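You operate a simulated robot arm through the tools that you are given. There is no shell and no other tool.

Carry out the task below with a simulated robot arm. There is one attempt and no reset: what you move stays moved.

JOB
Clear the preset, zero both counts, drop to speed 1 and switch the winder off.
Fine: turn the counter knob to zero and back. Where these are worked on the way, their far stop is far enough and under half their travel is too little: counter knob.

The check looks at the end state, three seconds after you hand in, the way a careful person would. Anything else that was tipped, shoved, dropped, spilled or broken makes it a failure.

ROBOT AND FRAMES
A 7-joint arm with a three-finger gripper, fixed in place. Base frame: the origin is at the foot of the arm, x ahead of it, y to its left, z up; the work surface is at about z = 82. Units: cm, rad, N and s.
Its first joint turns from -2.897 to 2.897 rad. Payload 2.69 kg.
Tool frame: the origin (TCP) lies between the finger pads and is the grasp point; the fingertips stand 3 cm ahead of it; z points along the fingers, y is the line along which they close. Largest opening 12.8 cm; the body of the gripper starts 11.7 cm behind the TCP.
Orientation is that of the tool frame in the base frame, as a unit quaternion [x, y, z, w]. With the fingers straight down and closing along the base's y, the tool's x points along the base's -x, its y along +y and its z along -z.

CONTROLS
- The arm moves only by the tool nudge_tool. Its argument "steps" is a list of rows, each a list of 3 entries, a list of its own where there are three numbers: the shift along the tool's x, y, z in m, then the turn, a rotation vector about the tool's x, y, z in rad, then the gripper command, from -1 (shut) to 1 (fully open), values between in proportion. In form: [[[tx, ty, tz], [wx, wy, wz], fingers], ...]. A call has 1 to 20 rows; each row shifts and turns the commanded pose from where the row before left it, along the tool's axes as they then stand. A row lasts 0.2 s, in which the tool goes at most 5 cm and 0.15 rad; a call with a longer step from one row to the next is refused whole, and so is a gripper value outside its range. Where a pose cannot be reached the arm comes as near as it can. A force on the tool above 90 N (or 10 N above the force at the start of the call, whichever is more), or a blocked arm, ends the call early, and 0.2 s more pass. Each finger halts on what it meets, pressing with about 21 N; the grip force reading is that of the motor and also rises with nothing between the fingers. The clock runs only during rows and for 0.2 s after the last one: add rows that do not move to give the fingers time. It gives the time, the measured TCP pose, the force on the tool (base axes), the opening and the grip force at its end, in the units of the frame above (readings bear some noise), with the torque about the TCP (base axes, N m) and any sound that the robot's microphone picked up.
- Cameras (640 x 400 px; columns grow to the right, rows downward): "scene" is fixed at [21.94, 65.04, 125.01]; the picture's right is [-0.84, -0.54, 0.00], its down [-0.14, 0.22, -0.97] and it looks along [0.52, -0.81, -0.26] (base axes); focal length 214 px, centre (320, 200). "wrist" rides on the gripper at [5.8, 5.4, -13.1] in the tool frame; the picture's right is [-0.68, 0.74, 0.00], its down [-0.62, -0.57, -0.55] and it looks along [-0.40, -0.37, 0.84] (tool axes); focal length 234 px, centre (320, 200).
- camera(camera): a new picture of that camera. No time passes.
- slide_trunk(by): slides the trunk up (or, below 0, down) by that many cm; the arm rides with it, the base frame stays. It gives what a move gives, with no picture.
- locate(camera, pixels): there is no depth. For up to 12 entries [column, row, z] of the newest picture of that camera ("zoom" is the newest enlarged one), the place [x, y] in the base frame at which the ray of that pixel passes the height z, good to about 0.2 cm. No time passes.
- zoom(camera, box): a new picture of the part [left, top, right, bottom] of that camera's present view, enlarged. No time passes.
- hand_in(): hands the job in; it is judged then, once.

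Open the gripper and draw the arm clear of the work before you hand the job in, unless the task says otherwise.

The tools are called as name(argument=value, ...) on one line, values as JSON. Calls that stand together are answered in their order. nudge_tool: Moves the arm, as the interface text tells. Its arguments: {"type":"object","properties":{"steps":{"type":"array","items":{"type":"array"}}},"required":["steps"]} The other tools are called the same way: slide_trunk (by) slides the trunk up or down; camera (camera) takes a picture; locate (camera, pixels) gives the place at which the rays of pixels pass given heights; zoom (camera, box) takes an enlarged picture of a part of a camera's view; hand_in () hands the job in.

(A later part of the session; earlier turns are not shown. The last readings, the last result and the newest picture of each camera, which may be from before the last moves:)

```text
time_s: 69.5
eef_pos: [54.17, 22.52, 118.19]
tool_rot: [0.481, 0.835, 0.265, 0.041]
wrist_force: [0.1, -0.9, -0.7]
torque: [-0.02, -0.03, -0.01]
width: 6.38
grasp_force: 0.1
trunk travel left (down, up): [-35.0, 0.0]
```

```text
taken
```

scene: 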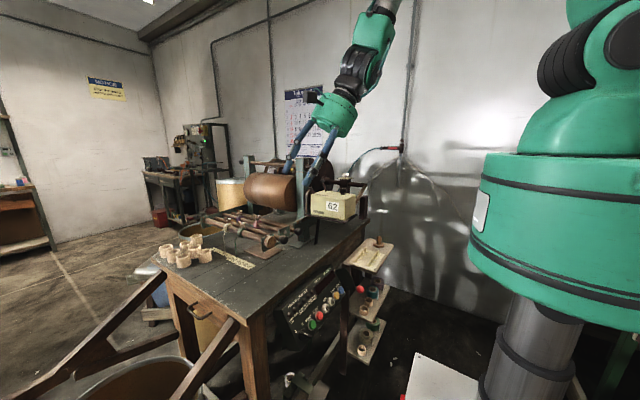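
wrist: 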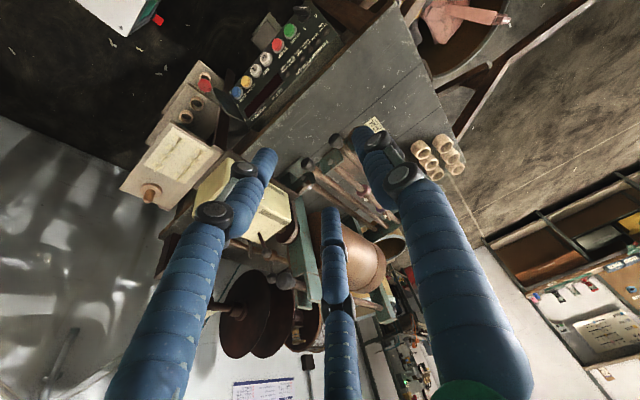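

It tracks cleanly now with the wrist center held. I continue the same rotation for 10 more steps to come around to the forward side.

nudge_tool(steps=[[[0.0034, 0.0137, 0], [-0.049, 0.0123, 0.139], 0], [[0.0034, 0.0137, 0], [-0.049, 0.0123, 0.139], 0], [[0.0034, 0.0137, 0], [-0.049, 0.0123, 0.139], 0], [[0.0034, 0.0137, 0], [-0.049, 0.0123, 0.139], 0], [[0.0034, 0.0137, 0], [-0.049, 0.0123, 0.139], 0], [[0.0034, 0.0137, 0], [-0.049, 0.0123, 0.139], 0], [[0.0034, 0.0137, 0], [-0.049, 0.0123, 0.139], 0], [[0.0034, 0.0137, 0], [-0.049, 0.0123, 0.139], 0], [[0.0034, 0.0137, 0], [-0.049, 0.0123, 0.139], 0], [[0.0034, 0.0137, 0], [-0.049, 0.0123, 0.139], 0], [[0, 0, 0], [0, 0, 0], 0]])

camera(camera="scene")

```text
time_s: 71.9
eef_pos: [64.83, 22.21, 125.14]
tool_rot: [0.86, 0.254, 0.436, -0.077]
wrist_force: [-0.5, 0.4, 0.5]
torque: [-0.03, -0.01, 0.0]
width: 6.39
grasp_force: 0.0
trunk travel left (down, up): [-35.0, 0.0]
```

```text
taken
```

scene: 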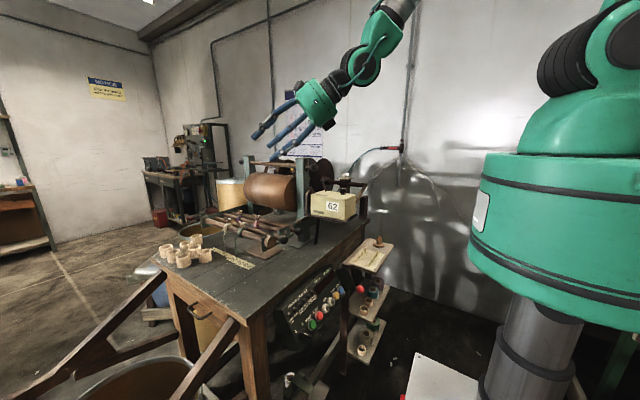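

The hand now points forward-down on the other side of the forearm. I rotate three more small steps so it lies in the forearm plane.

nudge_tool(steps=[[[0.003, 0.0123, 0], [-0.044, 0.011, 0.125], 0], [[0.003, 0.0123, 0], [-0.044, 0.011, 0.125], 0], [[0.003, 0.0123, 0], [-0.044, 0.011, 0.125], 0], [[0, 0, 0], [0, 0, 0], 0]])

```text
time_s: 72.9
eef_pos: [67.01, 18.54, 126.1]
tool_rot: [0.889, 0.062, 0.441, -0.109]
wrist_force: [-0.4, 0.1, -0.8]
torque: [-0.01, 0.01, 0.0]
width: 6.39
grasp_force: 0.1
out of reach, approached as far as the arm can: row 3
trunk travel left (down, up): [-35.0, 0.0]
```

I'm now in the forearm plane (tool roll reversed). Next I tilt straight down through the forearm direction toward vertical.

nudge_tool(steps=[[[-0.022, 0.004, -0.005], [-0.0253, -0.145, 0], 0], [[-0.022, 0.004, -0.005], [-0.0253, -0.145, 0], 0], [[-0.022, 0.004, -0.005], [-0.0253, -0.145, 0], 0], [[-0.022, 0.004, -0.005], [-0.0253, -0.145, 0], 0], [[0, 0, 0], [0, 0, 0], 0]])

camera(camera="scene")

```text
time_s: 74.3
eef_pos: [62.78, 17.16, 138.12]
tool_rot: [0.936, 0.061, 0.338, -0.072]
wrist_force: [-1.1, 1.2, -0.3]
torque: [0.0, -0.01, 0.02]
width: 6.43
grasp_force: 0.0
out of reach, approached as far as the arm can: row 4
trunk travel left (down, up): [-35.0, 0.0]
stopped in row 5: the arm was blocked; the commanded pose is now the measured one
```

```text
taken
```

scene: 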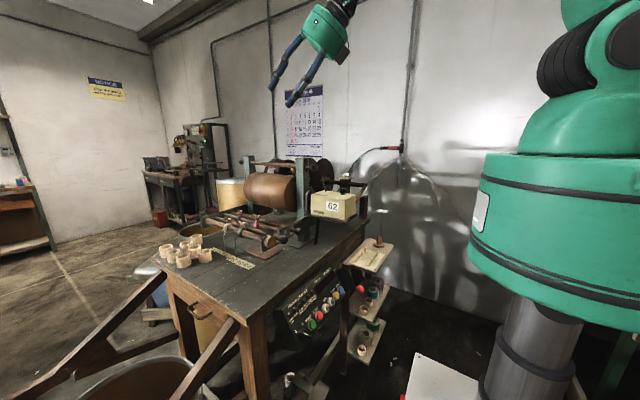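

The move contorted near the wrist's singular alignment and stopped at tilt 0.71. I try small steps that flex purely the wrist (rotation about tool axis (-0.24,-0.97,0), wrist center held) and watch how it responds.

nudge_tool(steps=[[[-0.027, 0.0069, 0], [-0.0245, -0.097, 0], 0], [[-0.027, 0.0069, 0], [-0.0245, -0.097, 0], 0], [[0, 0, 0], [0, 0, 0], 0]])

camera(camera="scene")

```text
time_s: 75.1
eef_pos: [58.25, 15.63, 131.13]
tool_rot: [0.966, 0.061, 0.248, -0.041]
wrist_force: [-0.4, -0.7, 0.9]
torque: [0.06, -0.06, 0.01]
width: 6.4
grasp_force: 0.0
out of reach, approached as far as the arm can: row 1, 2
trunk travel left (down, up): [-35.0, 0.0]
```

```text
taken
```

scene: 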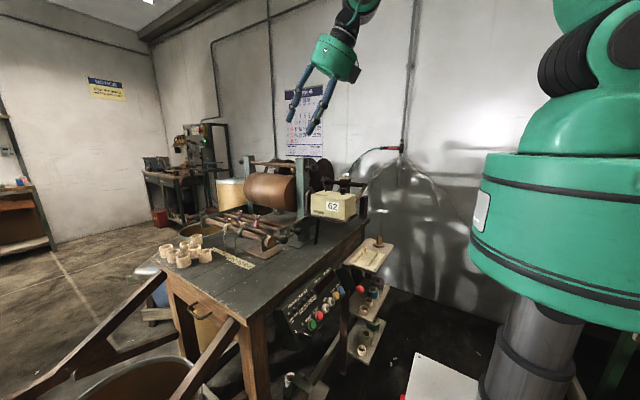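

It followed: tilt is now 0.51 rad. I continue with the same flex.

nudge_tool(steps=[[[-0.02, 0.005, 0], [-0.0245, -0.097, 0], 0], [[-0.02, 0.005, 0], [-0.0245, -0.097, 0], 0], [[-0.02, 0.005, 0], [-0.0245, -0.097, 0], 0], [[0, 0, 0], [0, 0, 0], 0]])

camera(camera="scene")

```text
time_s: 76.1
eef_pos: [52.29, 13.81, 121.73]
tool_rot: [0.99, 0.057, 0.131, -0.003]
wrist_force: [-0.4, 0.8, -0.1]
torque: [-0.03, 0.0, 0.02]
width: 6.4
grasp_force: 0.0
out of reach, approached as far as the arm can: row 1, 2, 3
trunk travel left (down, up): [-35.0, 0.0]
```

```text
taken
```

scene: 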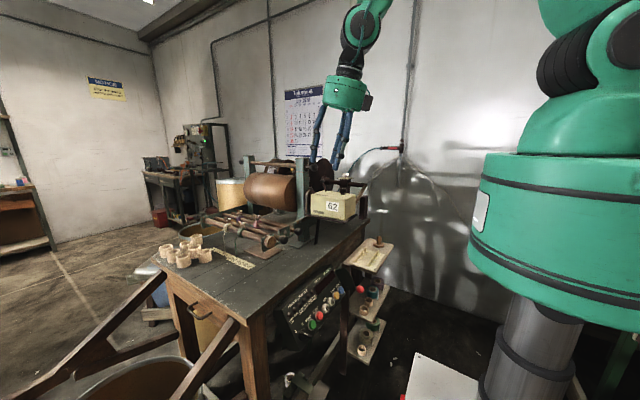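

The tilt is now 0.26 rad at (52.3, 13.8, 121.7), but each row was flagged as limited. I zoom into the arm's wrist in the scene view to understand its configuration.

zoom(camera="scene", box=[270, 0, 430, 130])

zoom(camera="scene", box=[440, 0, 640, 160])

camera(camera="wrist")

```text
3.08 times, centred on (350, 65) of scene
```

zoom: 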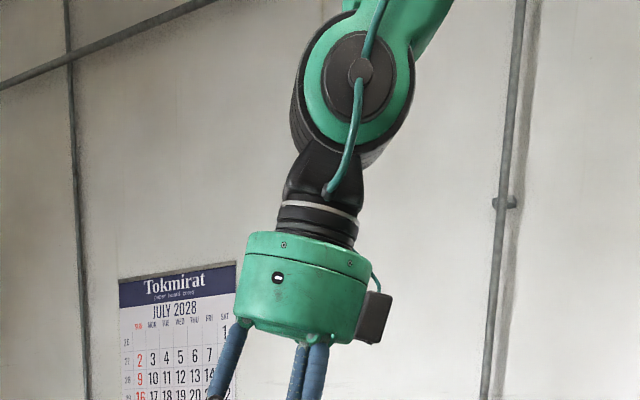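

```text
2.50 times, centred on (540, 80) of scene
```

zoom: 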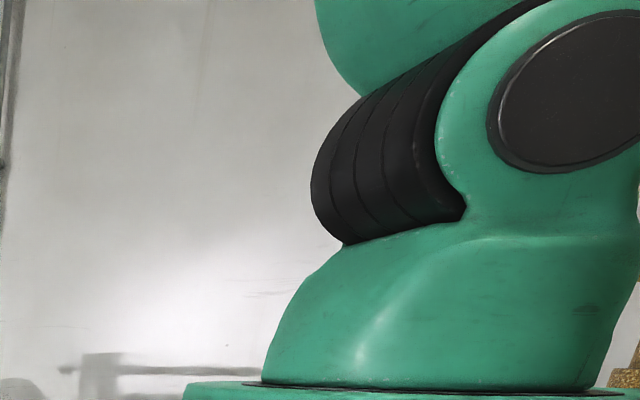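

```text
taken
```

wrist: 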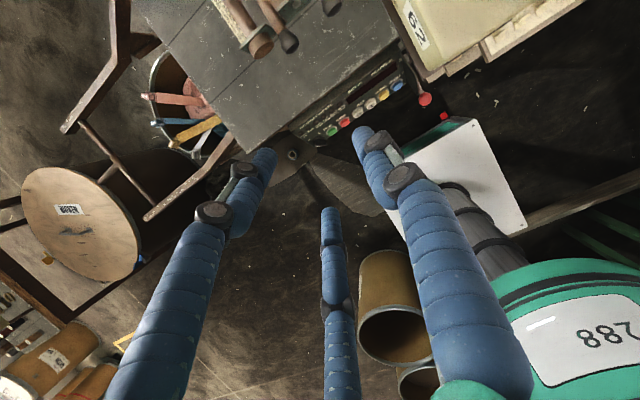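

I probe which direction is limited from here: a pure +x translation of 5 cm at constant orientation.

nudge_tool(steps=[[[0.024, 0.003, 0.0065], [0, 0, 0], 0], [[0.024, 0.003, 0.0065], [0, 0, 0], 0], [[0, 0, 0], [0, 0, 0], 0]])

nudge_tool(steps=[[[0, 0, 0.025], [0, 0, 0], 0], [[0, 0, 0.025], [0, 0, 0], 0], [[0, 0, 0], [0, 0, 0], 0]])

```text
time_s: 76.9
eef_pos: [56.47, 13.54, 119.79]
tool_rot: [0.99, 0.057, 0.132, -0.003]
wrist_force: [0.4, 0.3, -0.2]
torque: [-0.01, 0.0, 0.03]
width: 6.41
grasp_force: 0.0
out of reach, approached as far as the arm can: row 1, 2
trunk travel left (down, up): [-35.0, 0.0]
```

```text
time_s: 77.7
eef_pos: [57.5, 13.59, 114.93]
tool_rot: [0.99, 0.056, 0.131, -0.004]
wrist_force: [-0.7, 0.5, 0.4]
torque: [0.05, -0.02, 0.01]
width: 6.38
grasp_force: 0.0
trunk travel left (down, up): [-35.0, 0.0]
```

Downward motion is free and outward motion is possible while sliding lower, so the limit is on wrist height and outreach for an upright tool. At the knob's low height it may be nearly upright anyway, so I move across to beside the knob at (54, -6, 114.5) for a close look.

nudge_tool(steps=[[[-0.0112, 0.0382, -0.0019], [0, 0, 0], 0], [[-0.0112, 0.0382, -0.0019], [0, 0, 0], 0], [[-0.0112, 0.0382, -0.0019], [0, 0, 0], 0], [[-0.0112, 0.0382, -0.0019], [0, 0, 0], 0], [[-0.0112, 0.0382, -0.0019], [0, 0, 0], 0], [[0, 0, 0], [0, 0, 0], 0]])

camera(camera="wrist")

zoom(camera="scene", box=[275, 90, 415, 230])

```text
time_s: 79.1
eef_pos: [54.48, -6.06, 113.77]
tool_rot: [0.99, 0.057, 0.131, -0.004]
wrist_force: [0.2, 0.8, 0.2]
torque: [-0.04, -0.03, -0.04]
width: 6.39
grasp_force: 0.0
out of reach, approached as far as the arm can: row 2, 3
trunk travel left (down, up): [-35.0, 0.0]
```

```text
taken
```

wrist: 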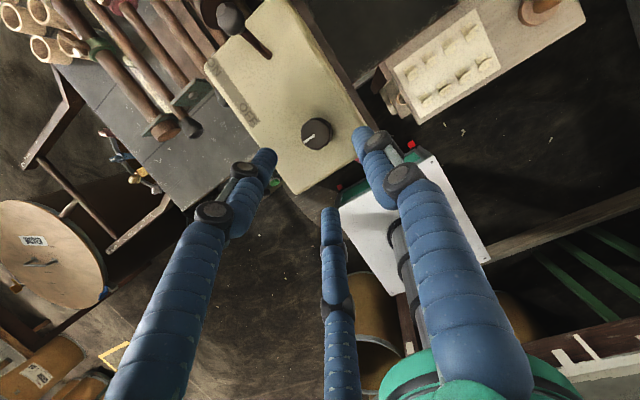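

```text
2.86 times, centred on (345, 160) of scene
```

zoom: 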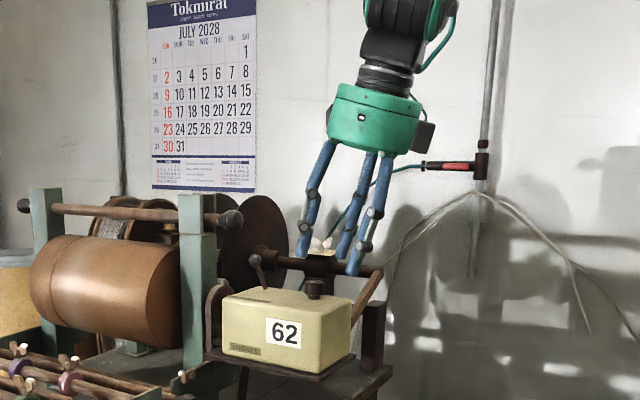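

The knob is visible at wrist (317,133). I zoom in to read its markings.

zoom(camera="wrist", box=[270, 90, 370, 180])

zoom(camera="wrist", box=[190, 0, 390, 190])

zoom(camera="scene", box=[305, 170, 375, 225])

```text
4.44 times, centred on (320, 135) of wrist
```

zoom: 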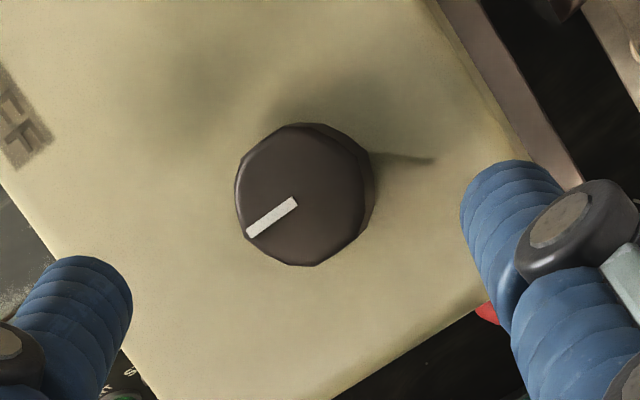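

```text
2.11 times, centred on (290, 95) of wrist
```

zoom: 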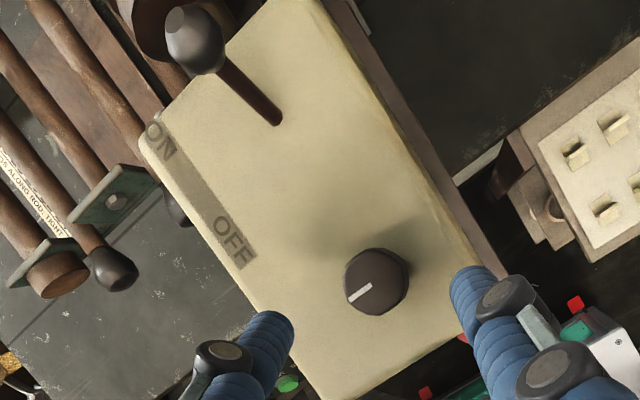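

```text
7.27 times, centred on (340, 198) of scene
```

zoom: 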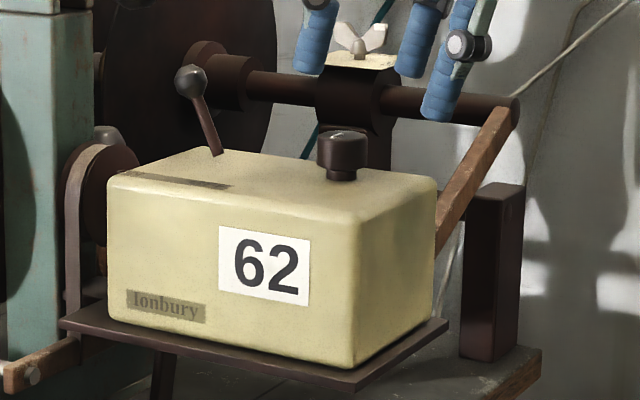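

The counter reads 62; the knob is plain with a white pointer (zoom 1: from center (303,195) to (250,232)). I locate the knob precisely and its pointer direction.

locate(camera="wrist", pixels=[[316.2, 133.9, 107.6], [304.2, 142.2, 107.6], [314.5, 134.8, 107.6], [316.2, 133.9, 106], [230, 20, 110.3], [290, 193, 106], [375, 125, 106]])

locate(camera="scene", pixels=[[343.2, 189.2, 107.6], [343.2, 193.5, 106], [343.2, 194.5, 105.5]])

```text
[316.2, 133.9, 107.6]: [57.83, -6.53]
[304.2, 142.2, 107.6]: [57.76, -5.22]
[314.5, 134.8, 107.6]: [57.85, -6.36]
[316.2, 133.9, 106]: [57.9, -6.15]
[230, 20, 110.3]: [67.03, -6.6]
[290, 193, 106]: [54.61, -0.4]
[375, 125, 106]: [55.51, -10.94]
```

```text
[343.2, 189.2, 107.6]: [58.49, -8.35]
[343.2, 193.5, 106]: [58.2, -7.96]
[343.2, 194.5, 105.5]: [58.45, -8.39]
```

The knob center is at about (57.8, -6.6), top z≈108, and its pointer faces +y. I move over it, staying above, and try to straighten the tilt a little.

nudge_tool(steps=[[[0.0131, 0.0045, 0.0035], [0, 0, 0], 0], [[0.0131, 0.0045, 0.0035], [0, 0, 0], 0], [[-0.0026, 0, 0.0097], [0, -0.05, 0], 0], [[0, 0, 0], [0, -0.05, 0], 0], [[0, 0, 0], [0, 0, 0], 0]])

camera(camera="wrist")

zoom(camera="scene", box=[305, 160, 375, 215])

```text
time_s: 80.3
eef_pos: [57.49, -6.39, 113.25]
tool_rot: [0.993, 0.058, 0.1, -0.009]
wrist_force: [0.3, 0.4, -0.3]
torque: [-0.01, 0.0, -0.03]
width: 6.41
grasp_force: 0.0
out of reach, approached as far as the arm can: row 3, 4
trunk travel left (down, up): [-35.0, 0.0]
```

```text
taken
```

wrist: 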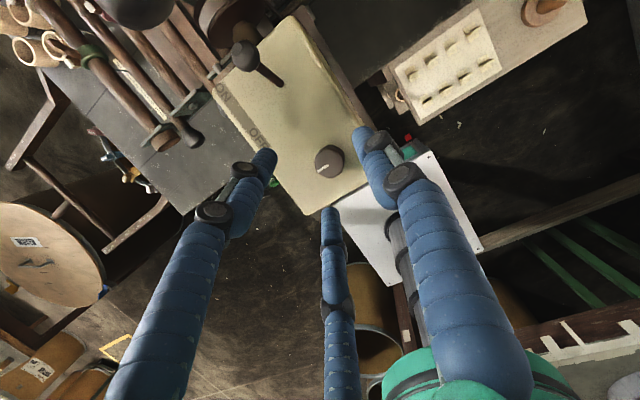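

```text
7.27 times, centred on (340, 188) of scene
```

zoom: 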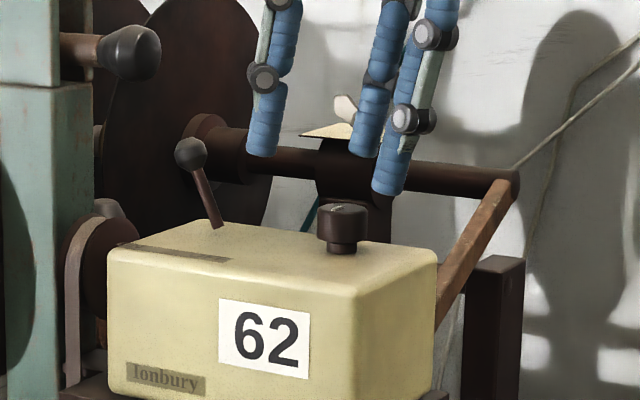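

The tilt is down to 0.2 rad at (57.5, -6.4, 113.3). I lower 2 cm and straighten further, still with the tips just above the knob top.

nudge_tool(steps=[[[-0.002, 0, 0.0095], [0, 0, 0], 0], [[-0.002, 0, 0.0095], [0, -0.05, 0], 0], [[0, 0, 0], [0, -0.05, 0], 0], [[0, 0, 0], [0, 0, 0], 0]])

camera(camera="wrist")

zoom(camera="scene", box=[305, 160, 375, 215])

```text
time_s: 81.3
eef_pos: [57.35, -6.32, 111.3]
tool_rot: [0.998, 0.058, 0.031, 0.002]
wrist_force: [0.2, -0.7, -0.4]
torque: [0.0, -0.01, 0.01]
width: 6.41
grasp_force: 0.1
trunk travel left (down, up): [-35.0, 0.0]
```

```text
taken
```

wrist: 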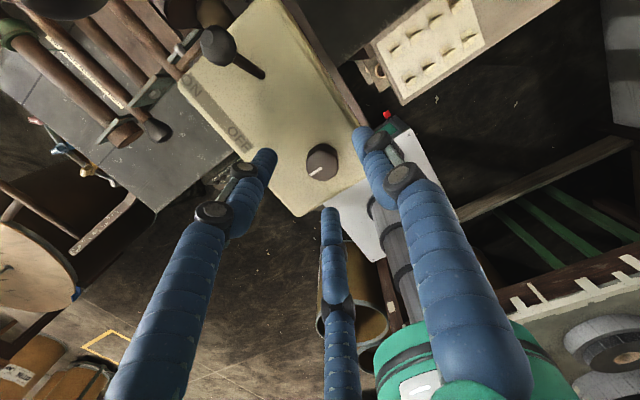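

```text
7.27 times, centred on (340, 188) of scene
```

zoom: 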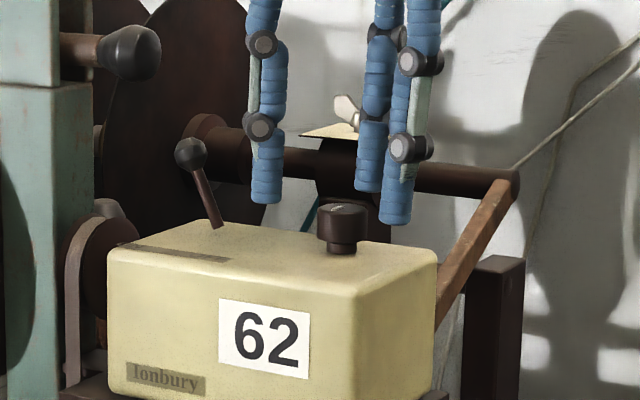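

Now the tool is almost vertical (0.06 rad) at (57.35, -6.32, 111.3) with no limit flagged. I re-locate the knob center from this view, px (321,162).

zoom(camera="wrist", box=[270, 110, 380, 210])

locate(camera="wrist", pixels=[[321.5, 162, 107.8], [310, 167, 107.8], [340, 165, 107.8], [304, 163, 107.8]])

```text
4.00 times, centred on (325, 160) of wrist
```

zoom: 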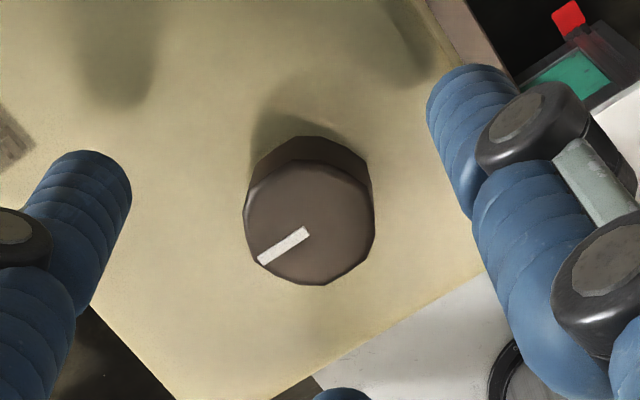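

```text
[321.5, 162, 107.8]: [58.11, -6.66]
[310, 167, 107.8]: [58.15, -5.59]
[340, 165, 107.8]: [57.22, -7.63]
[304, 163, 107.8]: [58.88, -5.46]
```

The knob's top center is ≈ (57.9, -6.6). I center over it, straighten the remaining 0.06 rad, descend 2 cm so the tips flank the cap, and close.

nudge_tool(steps=[[[0.0029, 0.0032, 0], [0, -0.06, 0], 0], [[0, 0, 0.01], [0, 0, 0], 0], [[0, 0, 0.01], [0, 0, 0], 0], [[0, 0, 0], [0, 0, 0], 0], [[0, 0, 0], [0, 0, 0], 0]])

zoom(camera="wrist", box=[250, 90, 410, 230])

zoom(camera="scene", box=[305, 165, 375, 220])

```text
time_s: 82.5
eef_pos: [57.75, -6.68, 109.45]
tool_rot: [0.998, 0.057, 0.002, 0.003]
wrist_force: [-0.3, -0.2, 0.0]
torque: [0.02, 0.03, 0.02]
width: 6.39
grasp_force: 0.1
trunk travel left (down, up): [-35.0, 0.0]
```

```text
2.86 times, centred on (330, 160) of wrist
```

zoom: 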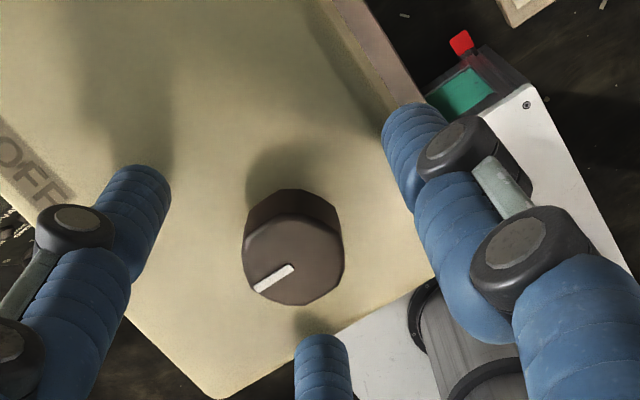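

```text
7.27 times, centred on (340, 192) of scene
```

zoom: 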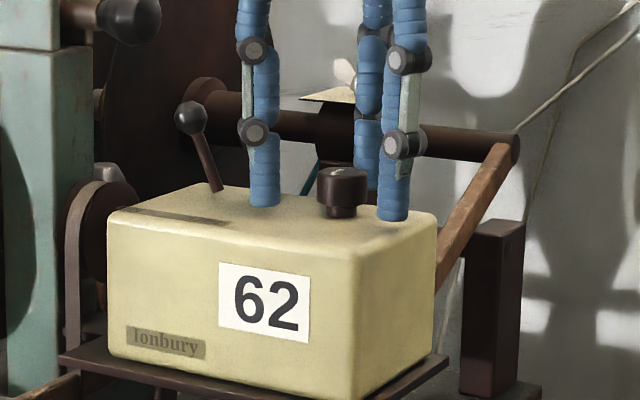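

The three fingers surround the knob, roughly centered at zoom (290,240). I close to grip it.

nudge_tool(steps=[[[0, 0, 0], [0, 0, 0], -0.3], [[0, 0, 0], [0, 0, 0], -0.6], [[0, 0, 0], [0, 0, 0], -1], [[0, 0, 0], [0, 0, 0], -1], [[0, 0, 0], [0, 0, 0], -1]])

zoom(camera="wrist", box=[250, 90, 410, 230])

zoom(camera="scene", box=[305, 165, 375, 220])

```text
time_s: 83.7
eef_pos: [57.63, -6.56, 109.44]
tool_rot: [0.998, 0.057, 0.003, 0.003]
wrist_force: [-1.1, -7.3, -0.9]
torque: [-0.19, -0.03, -0.02]
width: 2.56
grasp_force: 44.9
trunk travel left (down, up): [-35.0, 0.0]
```

```text
2.86 times, centred on (330, 160) of wrist
```

zoom: 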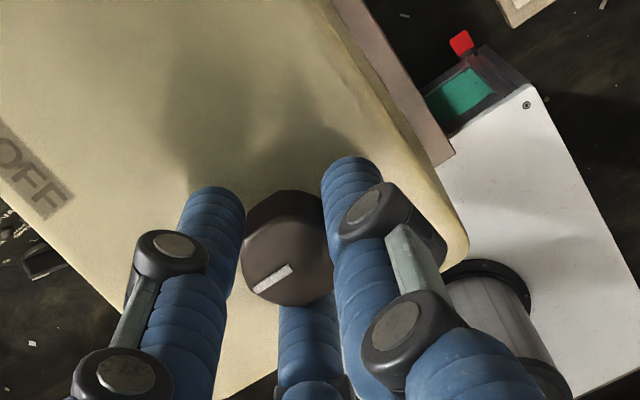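

```text
7.27 times, centred on (340, 192) of scene
```

zoom: 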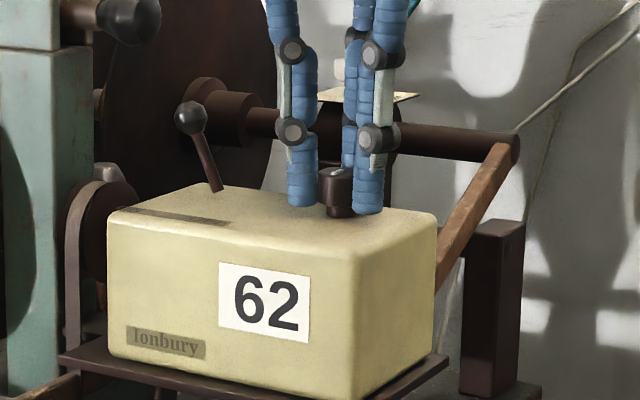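

The knob is gripped (2.56 cm, 45 N reading). I test a small turn, +0.3 rad about the tool axis (clockwise seen from above), and read torque and the counter.

nudge_tool(steps=[[[0, 0, 0], [0, 0, 0.1], -1], [[0, 0, 0], [0, 0, 0.1], -1], [[0, 0, 0], [0, 0, 0.1], -1], [[0, 0, 0], [0, 0, 0], -1]])

zoom(camera="wrist", box=[250, 90, 410, 230])

zoom(camera="scene", box=[305, 165, 375, 220])

```text
time_s: 84.7
eef_pos: [57.79, -6.7, 109.51]
tool_rot: [1.0, -0.029, 0.003, -0.007]
wrist_force: [-0.5, 65.1, 2.9]
torque: [2.47, 0.12, 0.04]
width: 2.54
grasp_force: 45.6
out of reach, approached as far as the arm can: row 2, 3
trunk travel left (down, up): [-35.0, 0.0]
```

```text
2.86 times, centred on (330, 160) of wrist
```

zoom: 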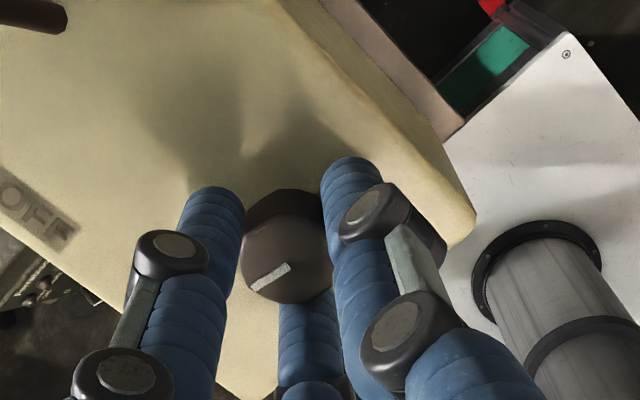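

```text
7.27 times, centred on (340, 192) of scene
```

zoom: 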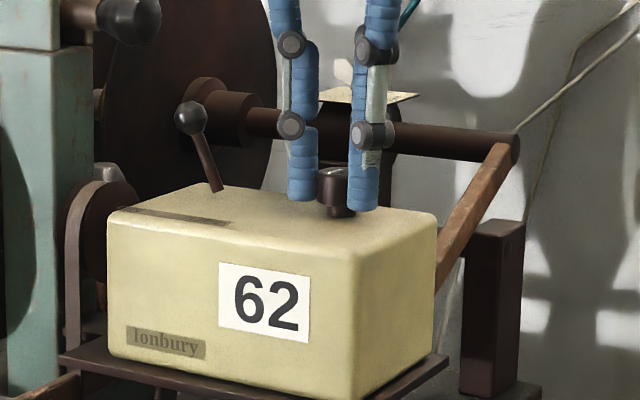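

Positive roll is at the arm's own limit (65 N side load), though the knob turned 0.17 rad freely with the hand. I turn back and go in the negative direction, where there should be plenty of range.

nudge_tool(steps=[[[0, 0, 0], [0, 0, -0.12], -1], [[0, 0, 0], [0, 0, -0.12], -1], [[0, 0, 0], [0, 0, -0.12], -1], [[0, 0, 0], [0, 0, -0.12], -1], [[0, 0, 0], [0, 0, 0], -1]])

zoom(camera="wrist", box=[250, 90, 410, 230])

zoom(camera="scene", box=[305, 165, 375, 220])

```text
time_s: 85.9
eef_pos: [57.77, -6.94, 109.55]
tool_rot: [0.978, 0.21, 0.006, -0.008]
wrist_force: [0.8, 18.1, 1.2]
torque: [-0.08, -0.32, -0.11]
width: 2.81
grasp_force: 44.5
trunk travel left (down, up): [-35.0, 0.0]
```

```text
2.86 times, centred on (330, 160) of wrist
```

zoom: 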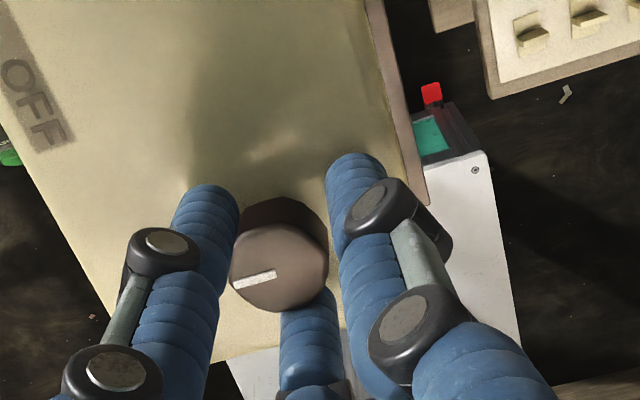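

```text
7.27 times, centred on (340, 192) of scene
```

zoom: 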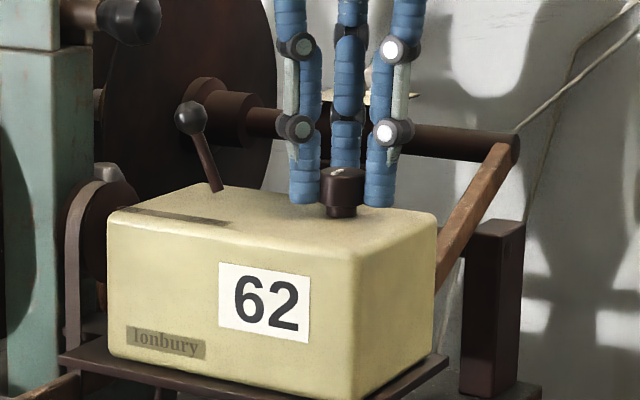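

The knob slipped against a stop at about its original position (pointer shifted relative to the fingers), so its travel is in the positive direction. I release, lift 1.5 cm, and unroll the hand far in the negative direction to gain range for one long positive turn.

nudge_tool(steps=[[[0, 0, 0], [0, 0, 0], -0.28], [[0, 0, 0], [0, 0, 0], -0.2], [[0, 0, -0.012], [0, 0, 0], -0.2], [[0, 0, 0], [0, 0, -0.15], -0.2], [[0, 0, 0], [0, 0, -0.15], -0.2], [[0, 0, 0], [0, 0, -0.15], -0.2], [[0, 0, 0], [0, 0, -0.15], -0.2], [[0, 0, 0], [0, 0, -0.15], -0.2], [[0, 0, 0], [0, 0, -0.15], -0.2], [[0, 0, 0], [0, 0, 0], -0.2]])

camera(camera="wrist")

camera(camera="scene")

```text
time_s: 88.1
eef_pos: [57.89, -7.13, 110.75]
tool_rot: [0.788, 0.615, 0.008, -0.004]
wrist_force: [-0.9, 0.0, 0.6]
torque: [0.02, -0.02, 0.04]
width: 5.11
grasp_force: 0.0
trunk travel left (down, up): [-35.0, 0.0]
```

```text
taken
```

wrist: 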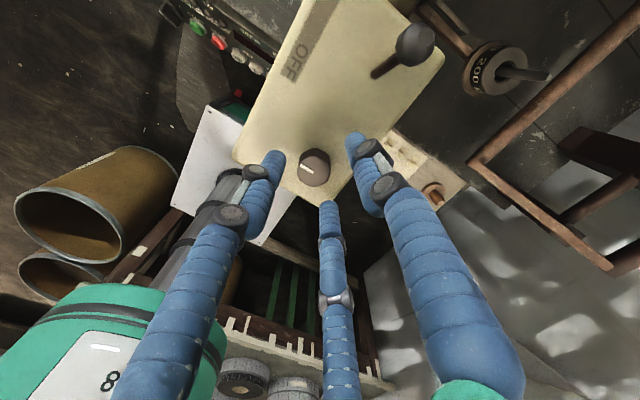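

```text
taken
```

scene: 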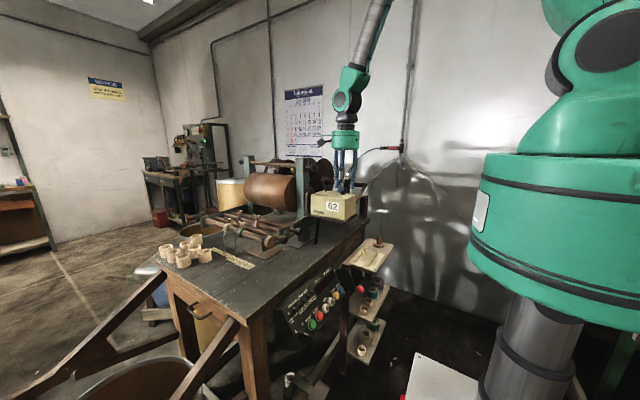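

Rolling tracks well (1.38 rad gained). I also notice a digit dial at wrist (485,70); I zoom on that, then keep unrolling 12 more steps.

zoom(camera="wrist", box=[280, 0, 560, 200])

nudge_tool(steps=[[[0, 0, 0], [0, 0, -0.15], -0.2], [[0, 0, 0], [0, 0, -0.15], -0.2], [[0, 0, 0], [0, 0, -0.15], -0.2], [[0, 0, 0], [0, 0, -0.15], -0.2], [[0, 0, 0], [0, 0, -0.15], -0.2], [[0, 0, 0], [0, 0, -0.15], -0.2], [[0, 0, 0], [0, 0, -0.15], -0.2], [[0, 0, 0], [0, 0, -0.15], -0.2], [[0, 0, 0], [0, 0, -0.15], -0.2], [[0, 0, 0], [0, 0, -0.15], -0.2], [[0, 0, 0], [0, 0, -0.15], -0.2], [[0, 0, 0], [0, 0, -0.15], -0.2], [[0, 0, 0], [0, 0, 0], -0.2]])

camera(camera="wrist")

```text
2.00 times, centred on (420, 100) of wrist
```

zoom: 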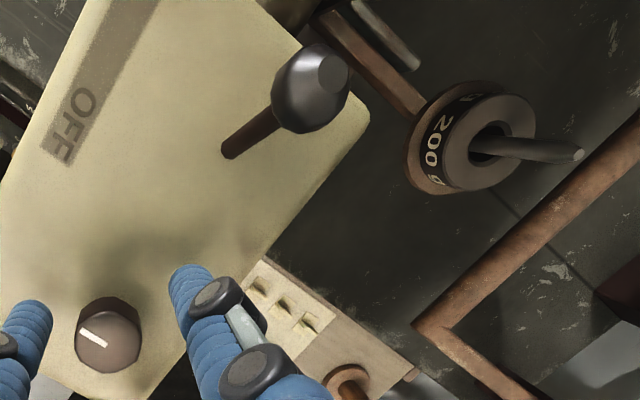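

```text
time_s: 90.9
eef_pos: [57.78, -7.07, 110.64]
tool_rot: [0.009, 1.0, 0.009, 0.004]
wrist_force: [-0.1, 0.2, -0.3]
torque: [0.0, 0.01, -0.02]
width: 5.1
grasp_force: 0.0
trunk travel left (down, up): [-35.0, 0.0]
```

```text
taken
```

wrist: 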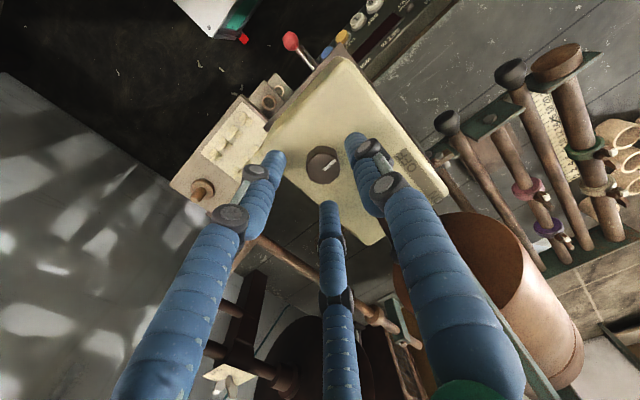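

The tool is back at its standard roll with 3.2 rad of positive range. I continue unrolling to gain more.

nudge_tool(steps=[[[0, 0, 0], [0, 0, -0.15], -0.2], [[0, 0, 0], [0, 0, -0.15], -0.2], [[0, 0, 0], [0, 0, -0.15], -0.2], [[0, 0, 0], [0, 0, -0.15], -0.2], [[0, 0, 0], [0, 0, -0.15], -0.2], [[0, 0, 0], [0, 0, -0.15], -0.2], [[0, 0, 0], [0, 0, -0.15], -0.2], [[0, 0, 0], [0, 0, -0.15], -0.2], [[0, 0, 0], [0, 0, -0.15], -0.2], [[0, 0, 0], [0, 0, -0.15], -0.2], [[0, 0, 0], [0, 0, 0], -0.2]])

camera(camera="wrist")

zoom(camera="scene", box=[305, 165, 375, 220])

```text
time_s: 93.3
eef_pos: [57.89, -7.08, 110.6]
tool_rot: [-0.675, 0.738, 0.004, 0.008]
wrist_force: [-0.2, 0.4, 0.8]
torque: [-0.03, 0.0, 0.01]
width: 5.12
grasp_force: 0.0
trunk travel left (down, up): [-35.0, 0.0]
```

```text
taken
```

wrist: 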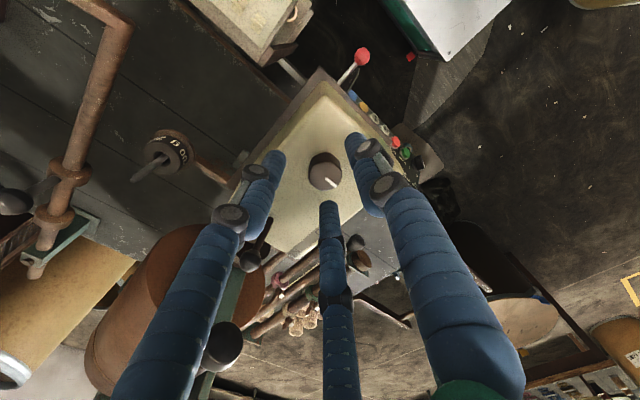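

```text
7.27 times, centred on (340, 192) of scene
```

zoom: 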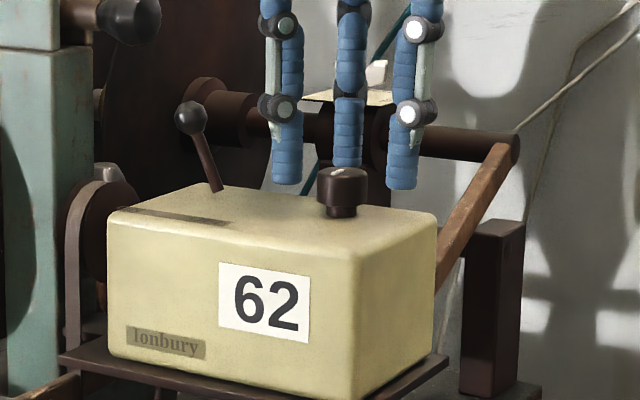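

I have ~4.6 rad of positive range. I re-center (+0.43 cm in y), descend 1.3 cm, and grip the knob.

nudge_tool(steps=[[[-0.0043, 0.0004, 0], [0, 0, 0], -0.2], [[0, 0, 0.013], [0, 0, 0], -0.2], [[0, 0, 0], [0, 0, 0], -0.4], [[0, 0, 0], [0, 0, 0], -0.7], [[0, 0, 0], [0, 0, 0], -1], [[0, 0, 0], [0, 0, 0], -1]])

zoom(camera="wrist", box=[250, 90, 410, 230])

```text
time_s: 94.7
eef_pos: [57.75, -6.69, 109.36]
tool_rot: [-0.674, 0.739, 0.004, 0.009]
wrist_force: [-9.9, 2.4, 6.4]
torque: [0.28, 0.61, -0.01]
width: 2.56
grasp_force: 44.7
trunk travel left (down, up): [-35.0, 0.0]
```

```text
2.86 times, centred on (330, 160) of wrist
```

zoom: 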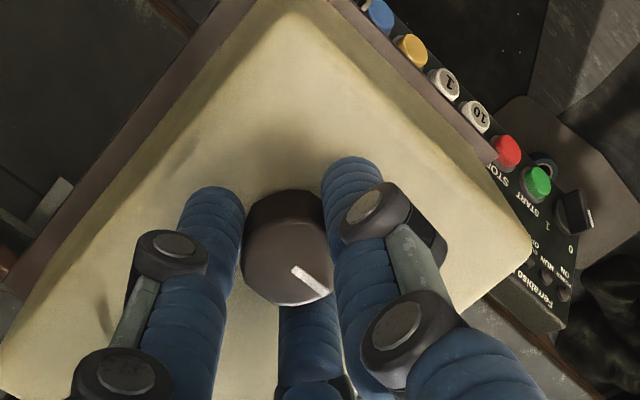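

Gripped at 2.56 cm. I turn +1.0 rad and check the pointer against the fingers and the counter window.

nudge_tool(steps=[[[0, 0, 0], [0, 0, 0.125], -1], [[0, 0, 0], [0, 0, 0.125], -1], [[0, 0, 0], [0, 0, 0.125], -1], [[0, 0, 0], [0, 0, 0.125], -1], [[0, 0, 0], [0, 0, 0.125], -1], [[0, 0, 0], [0, 0, 0.125], -1], [[0, 0, 0], [0, 0, 0.125], -1], [[0, 0, 0], [0, 0, 0.125], -1], [[0, 0, 0], [0, 0, 0], -1]])

zoom(camera="wrist", box=[250, 90, 410, 230])

zoom(camera="scene", box=[305, 165, 375, 220])

```text
time_s: 96.7
eef_pos: [57.7, -6.58, 109.55]
tool_rot: [-0.236, 0.972, 0.007, 0.005]
wrist_force: [-8.0, -4.9, -15.5]
torque: [-0.13, 0.12, 0.01]
width: 2.53
grasp_force: 44.7
trunk travel left (down, up): [-35.0, 0.0]
```

```text
2.86 times, centred on (330, 160) of wrist
```

zoom: 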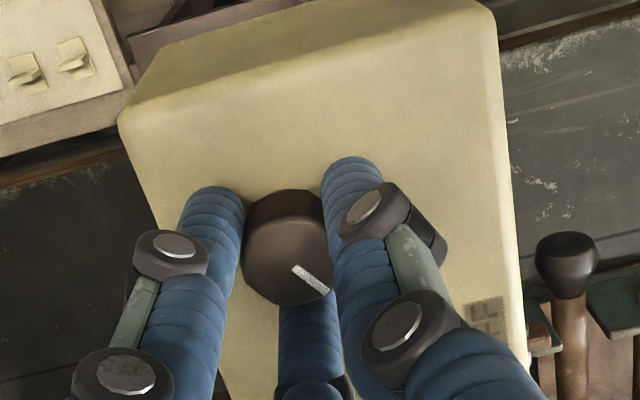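

```text
7.27 times, centred on (340, 192) of scene
```

zoom: 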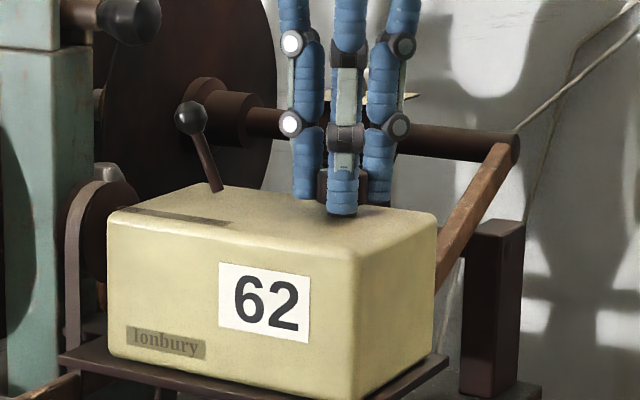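

The knob follows the hand exactly (pointer unchanged relative to the fingers). I continue another +1.0 rad.

nudge_tool(steps=[[[0, 0, 0], [0, 0, 0.125], -1], [[0, 0, 0], [0, 0, 0.125], -1], [[0, 0, 0], [0, 0, 0.125], -1], [[0, 0, 0], [0, 0, 0.125], -1], [[0, 0, 0], [0, 0, 0.125], -1], [[0, 0, 0], [0, 0, 0.125], -1], [[0, 0, 0], [0, 0, 0.125], -1], [[0, 0, 0], [0, 0, 0.125], -1], [[0, 0, 0], [0, 0, 0], -1]])

zoom(camera="wrist", box=[250, 90, 410, 230])

zoom(camera="scene", box=[305, 165, 375, 220])

```text
time_s: 98.7
eef_pos: [57.81, -6.69, 109.69]
tool_rot: [0.26, 0.966, 0.01, 0.002]
wrist_force: [-13.3, -4.6, 4.2]
torque: [-0.12, 0.66, 0.21]
width: 2.53
grasp_force: 45.3
trunk travel left (down, up): [-35.0, 0.0]
```

```text
2.86 times, centred on (330, 160) of wrist
```

zoom: 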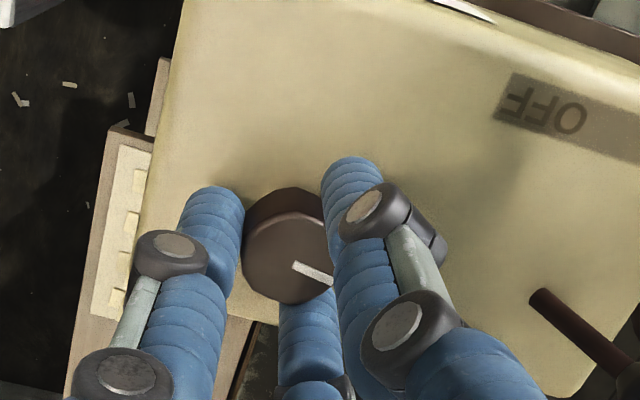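

```text
7.27 times, centred on (340, 192) of scene
```

zoom: 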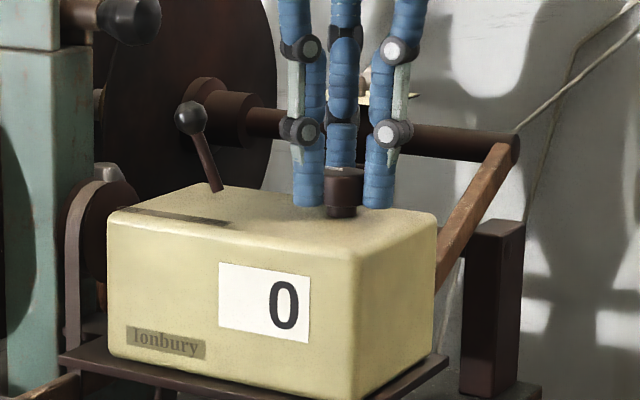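

The counter now reads 0, and the pointer slipped slightly in the grip with 0.2 N·m, so the knob is at its far stop. I now turn it back by the same amount until it meets its original stop.

nudge_tool(steps=[[[0, 0, 0], [0, 0, -0.125], -1], [[0, 0, 0], [0, 0, -0.125], -1], [[0, 0, 0], [0, 0, -0.125], -1], [[0, 0, 0], [0, 0, -0.125], -1], [[0, 0, 0], [0, 0, -0.125], -1], [[0, 0, 0], [0, 0, -0.125], -1], [[0, 0, 0], [0, 0, -0.125], -1], [[0, 0, 0], [0, 0, -0.125], -1], [[0, 0, 0], [0, 0, -0.125], -1], [[0, 0, 0], [0, 0, -0.125], -1], [[0, 0, 0], [0, 0, -0.125], -1], [[0, 0, 0], [0, 0, -0.125], -1], [[0, 0, 0], [0, 0, -0.125], -1], [[0, 0, 0], [0, 0, -0.125], -1], [[0, 0, 0], [0, 0, -0.1], -1], [[0, 0, 0], [0, 0, 0], -1]])

zoom(camera="wrist", box=[250, 90, 410, 230])

zoom(camera="scene", box=[305, 165, 375, 220])

```text
time_s: 102.1
eef_pos: [57.76, -6.62, 109.42]
tool_rot: [-0.617, 0.787, 0.005, 0.009]
wrist_force: [-11.6, -9.3, 3.5]
torque: [-0.44, 0.16, -0.27]
width: 2.56
grasp_force: 44.8
trunk travel left (down, up): [-35.0, 0.0]
```

```text
2.86 times, centred on (330, 160) of wrist
```

zoom: 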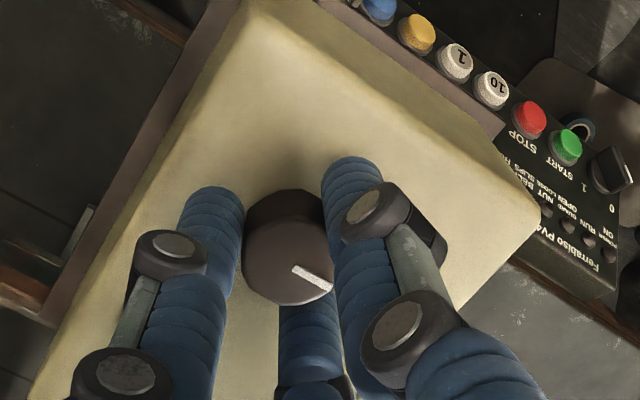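

```text
7.27 times, centred on (340, 192) of scene
```

zoom: 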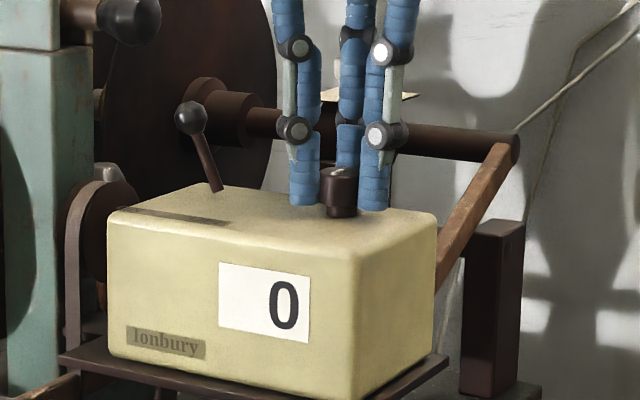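

The counter holds 0 and the return torque is -0.27 N·m, suggesting that the stop is near. I turn 0.2 rad more to be sure.

nudge_tool(steps=[[[0, 0, 0], [0, 0, -0.1], -1], [[0, 0, 0], [0, 0, -0.1], -1], [[0, 0, 0], [0, 0, 0], -1]])

zoom(camera="wrist", box=[250, 90, 410, 230])

```text
time_s: 102.9
eef_pos: [57.68, -6.71, 109.39]
tool_rot: [-0.692, 0.722, 0.004, 0.009]
wrist_force: [-12.0, -8.1, 4.4]
torque: [-0.11, 0.37, -0.18]
width: 2.55
grasp_force: 45.0
trunk travel left (down, up): [-35.0, 0.0]
```

```text
2.86 times, centred on (330, 160) of wrist
```

zoom: 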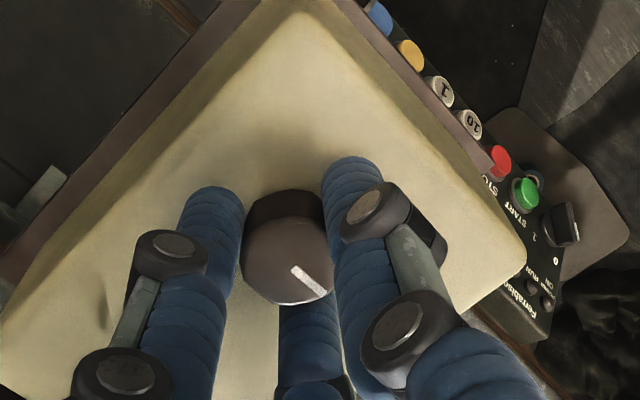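

The pointer slipped in the grip again, so the knob is at its original stop. I open the fingers, lift off, and check.

nudge_tool(steps=[[[0, 0, 0], [0, 0, 0], -0.5], [[0, 0, 0], [0, 0, 0], -0.2], [[0, 0, 0], [0, 0, 0], -0.2], [[0, 0, -0.012], [0, 0, 0], -0.2], [[0, 0, -0.012], [0, 0, 0], -0.2], [[0, 0, 0], [0, 0, 0], -0.2]])

camera(camera="wrist")

zoom(camera="scene", box=[305, 165, 375, 220])

```text
time_s: 104.3
eef_pos: [57.83, -6.64, 111.73]
tool_rot: [-0.692, 0.722, 0.004, 0.009]
wrist_force: [0.4, 0.0, 0.4]
torque: [0.0, 0.01, 0.0]
width: 5.11
grasp_force: 0.1
trunk travel left (down, up): [-35.0, 0.0]
```

```text
taken
```

wrist: 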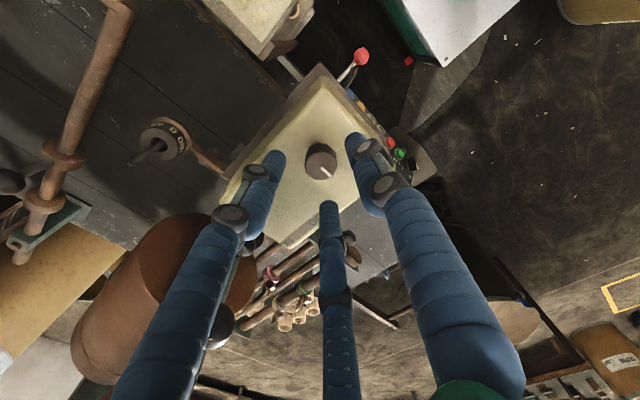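

```text
7.27 times, centred on (340, 192) of scene
```

zoom: 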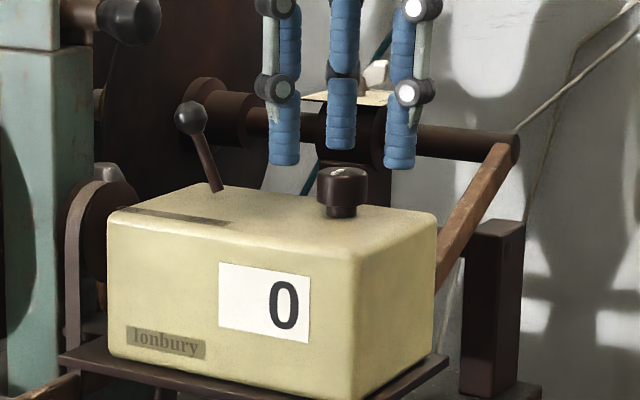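

The counter reads 0 and the knob is untouched otherwise. I verify the pointer direction is back at +y.

zoom(camera="wrist", box=[280, 120, 360, 200])

locate(camera="wrist", pixels=[[322, 166, 107.8], [331, 176, 107.8]])

zoom(camera="scene", box=[275, 250, 365, 350])

```text
5.00 times, centred on (320, 160) of wrist
```

zoom: 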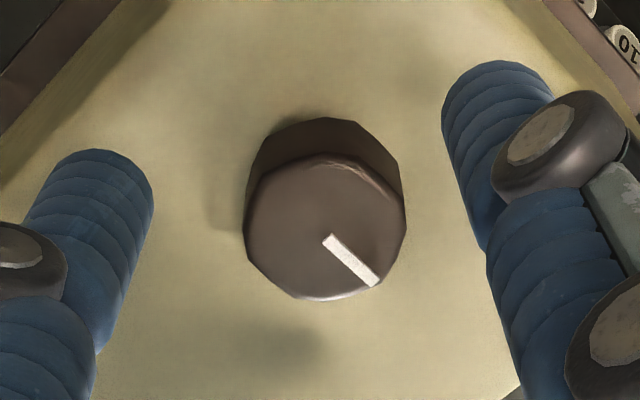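

```text
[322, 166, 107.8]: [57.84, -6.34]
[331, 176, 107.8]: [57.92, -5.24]
```

```text
4.00 times, centred on (320, 300) of scene
```

zoom: 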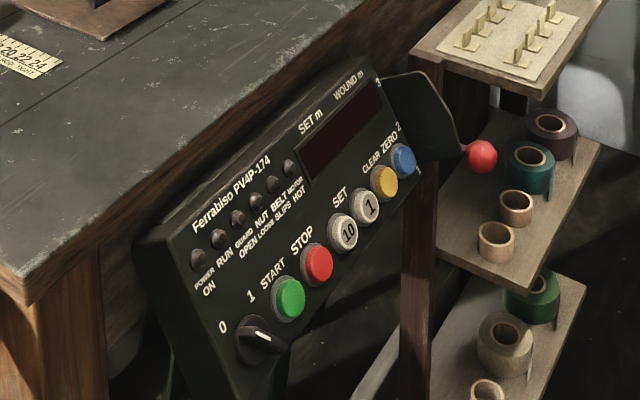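

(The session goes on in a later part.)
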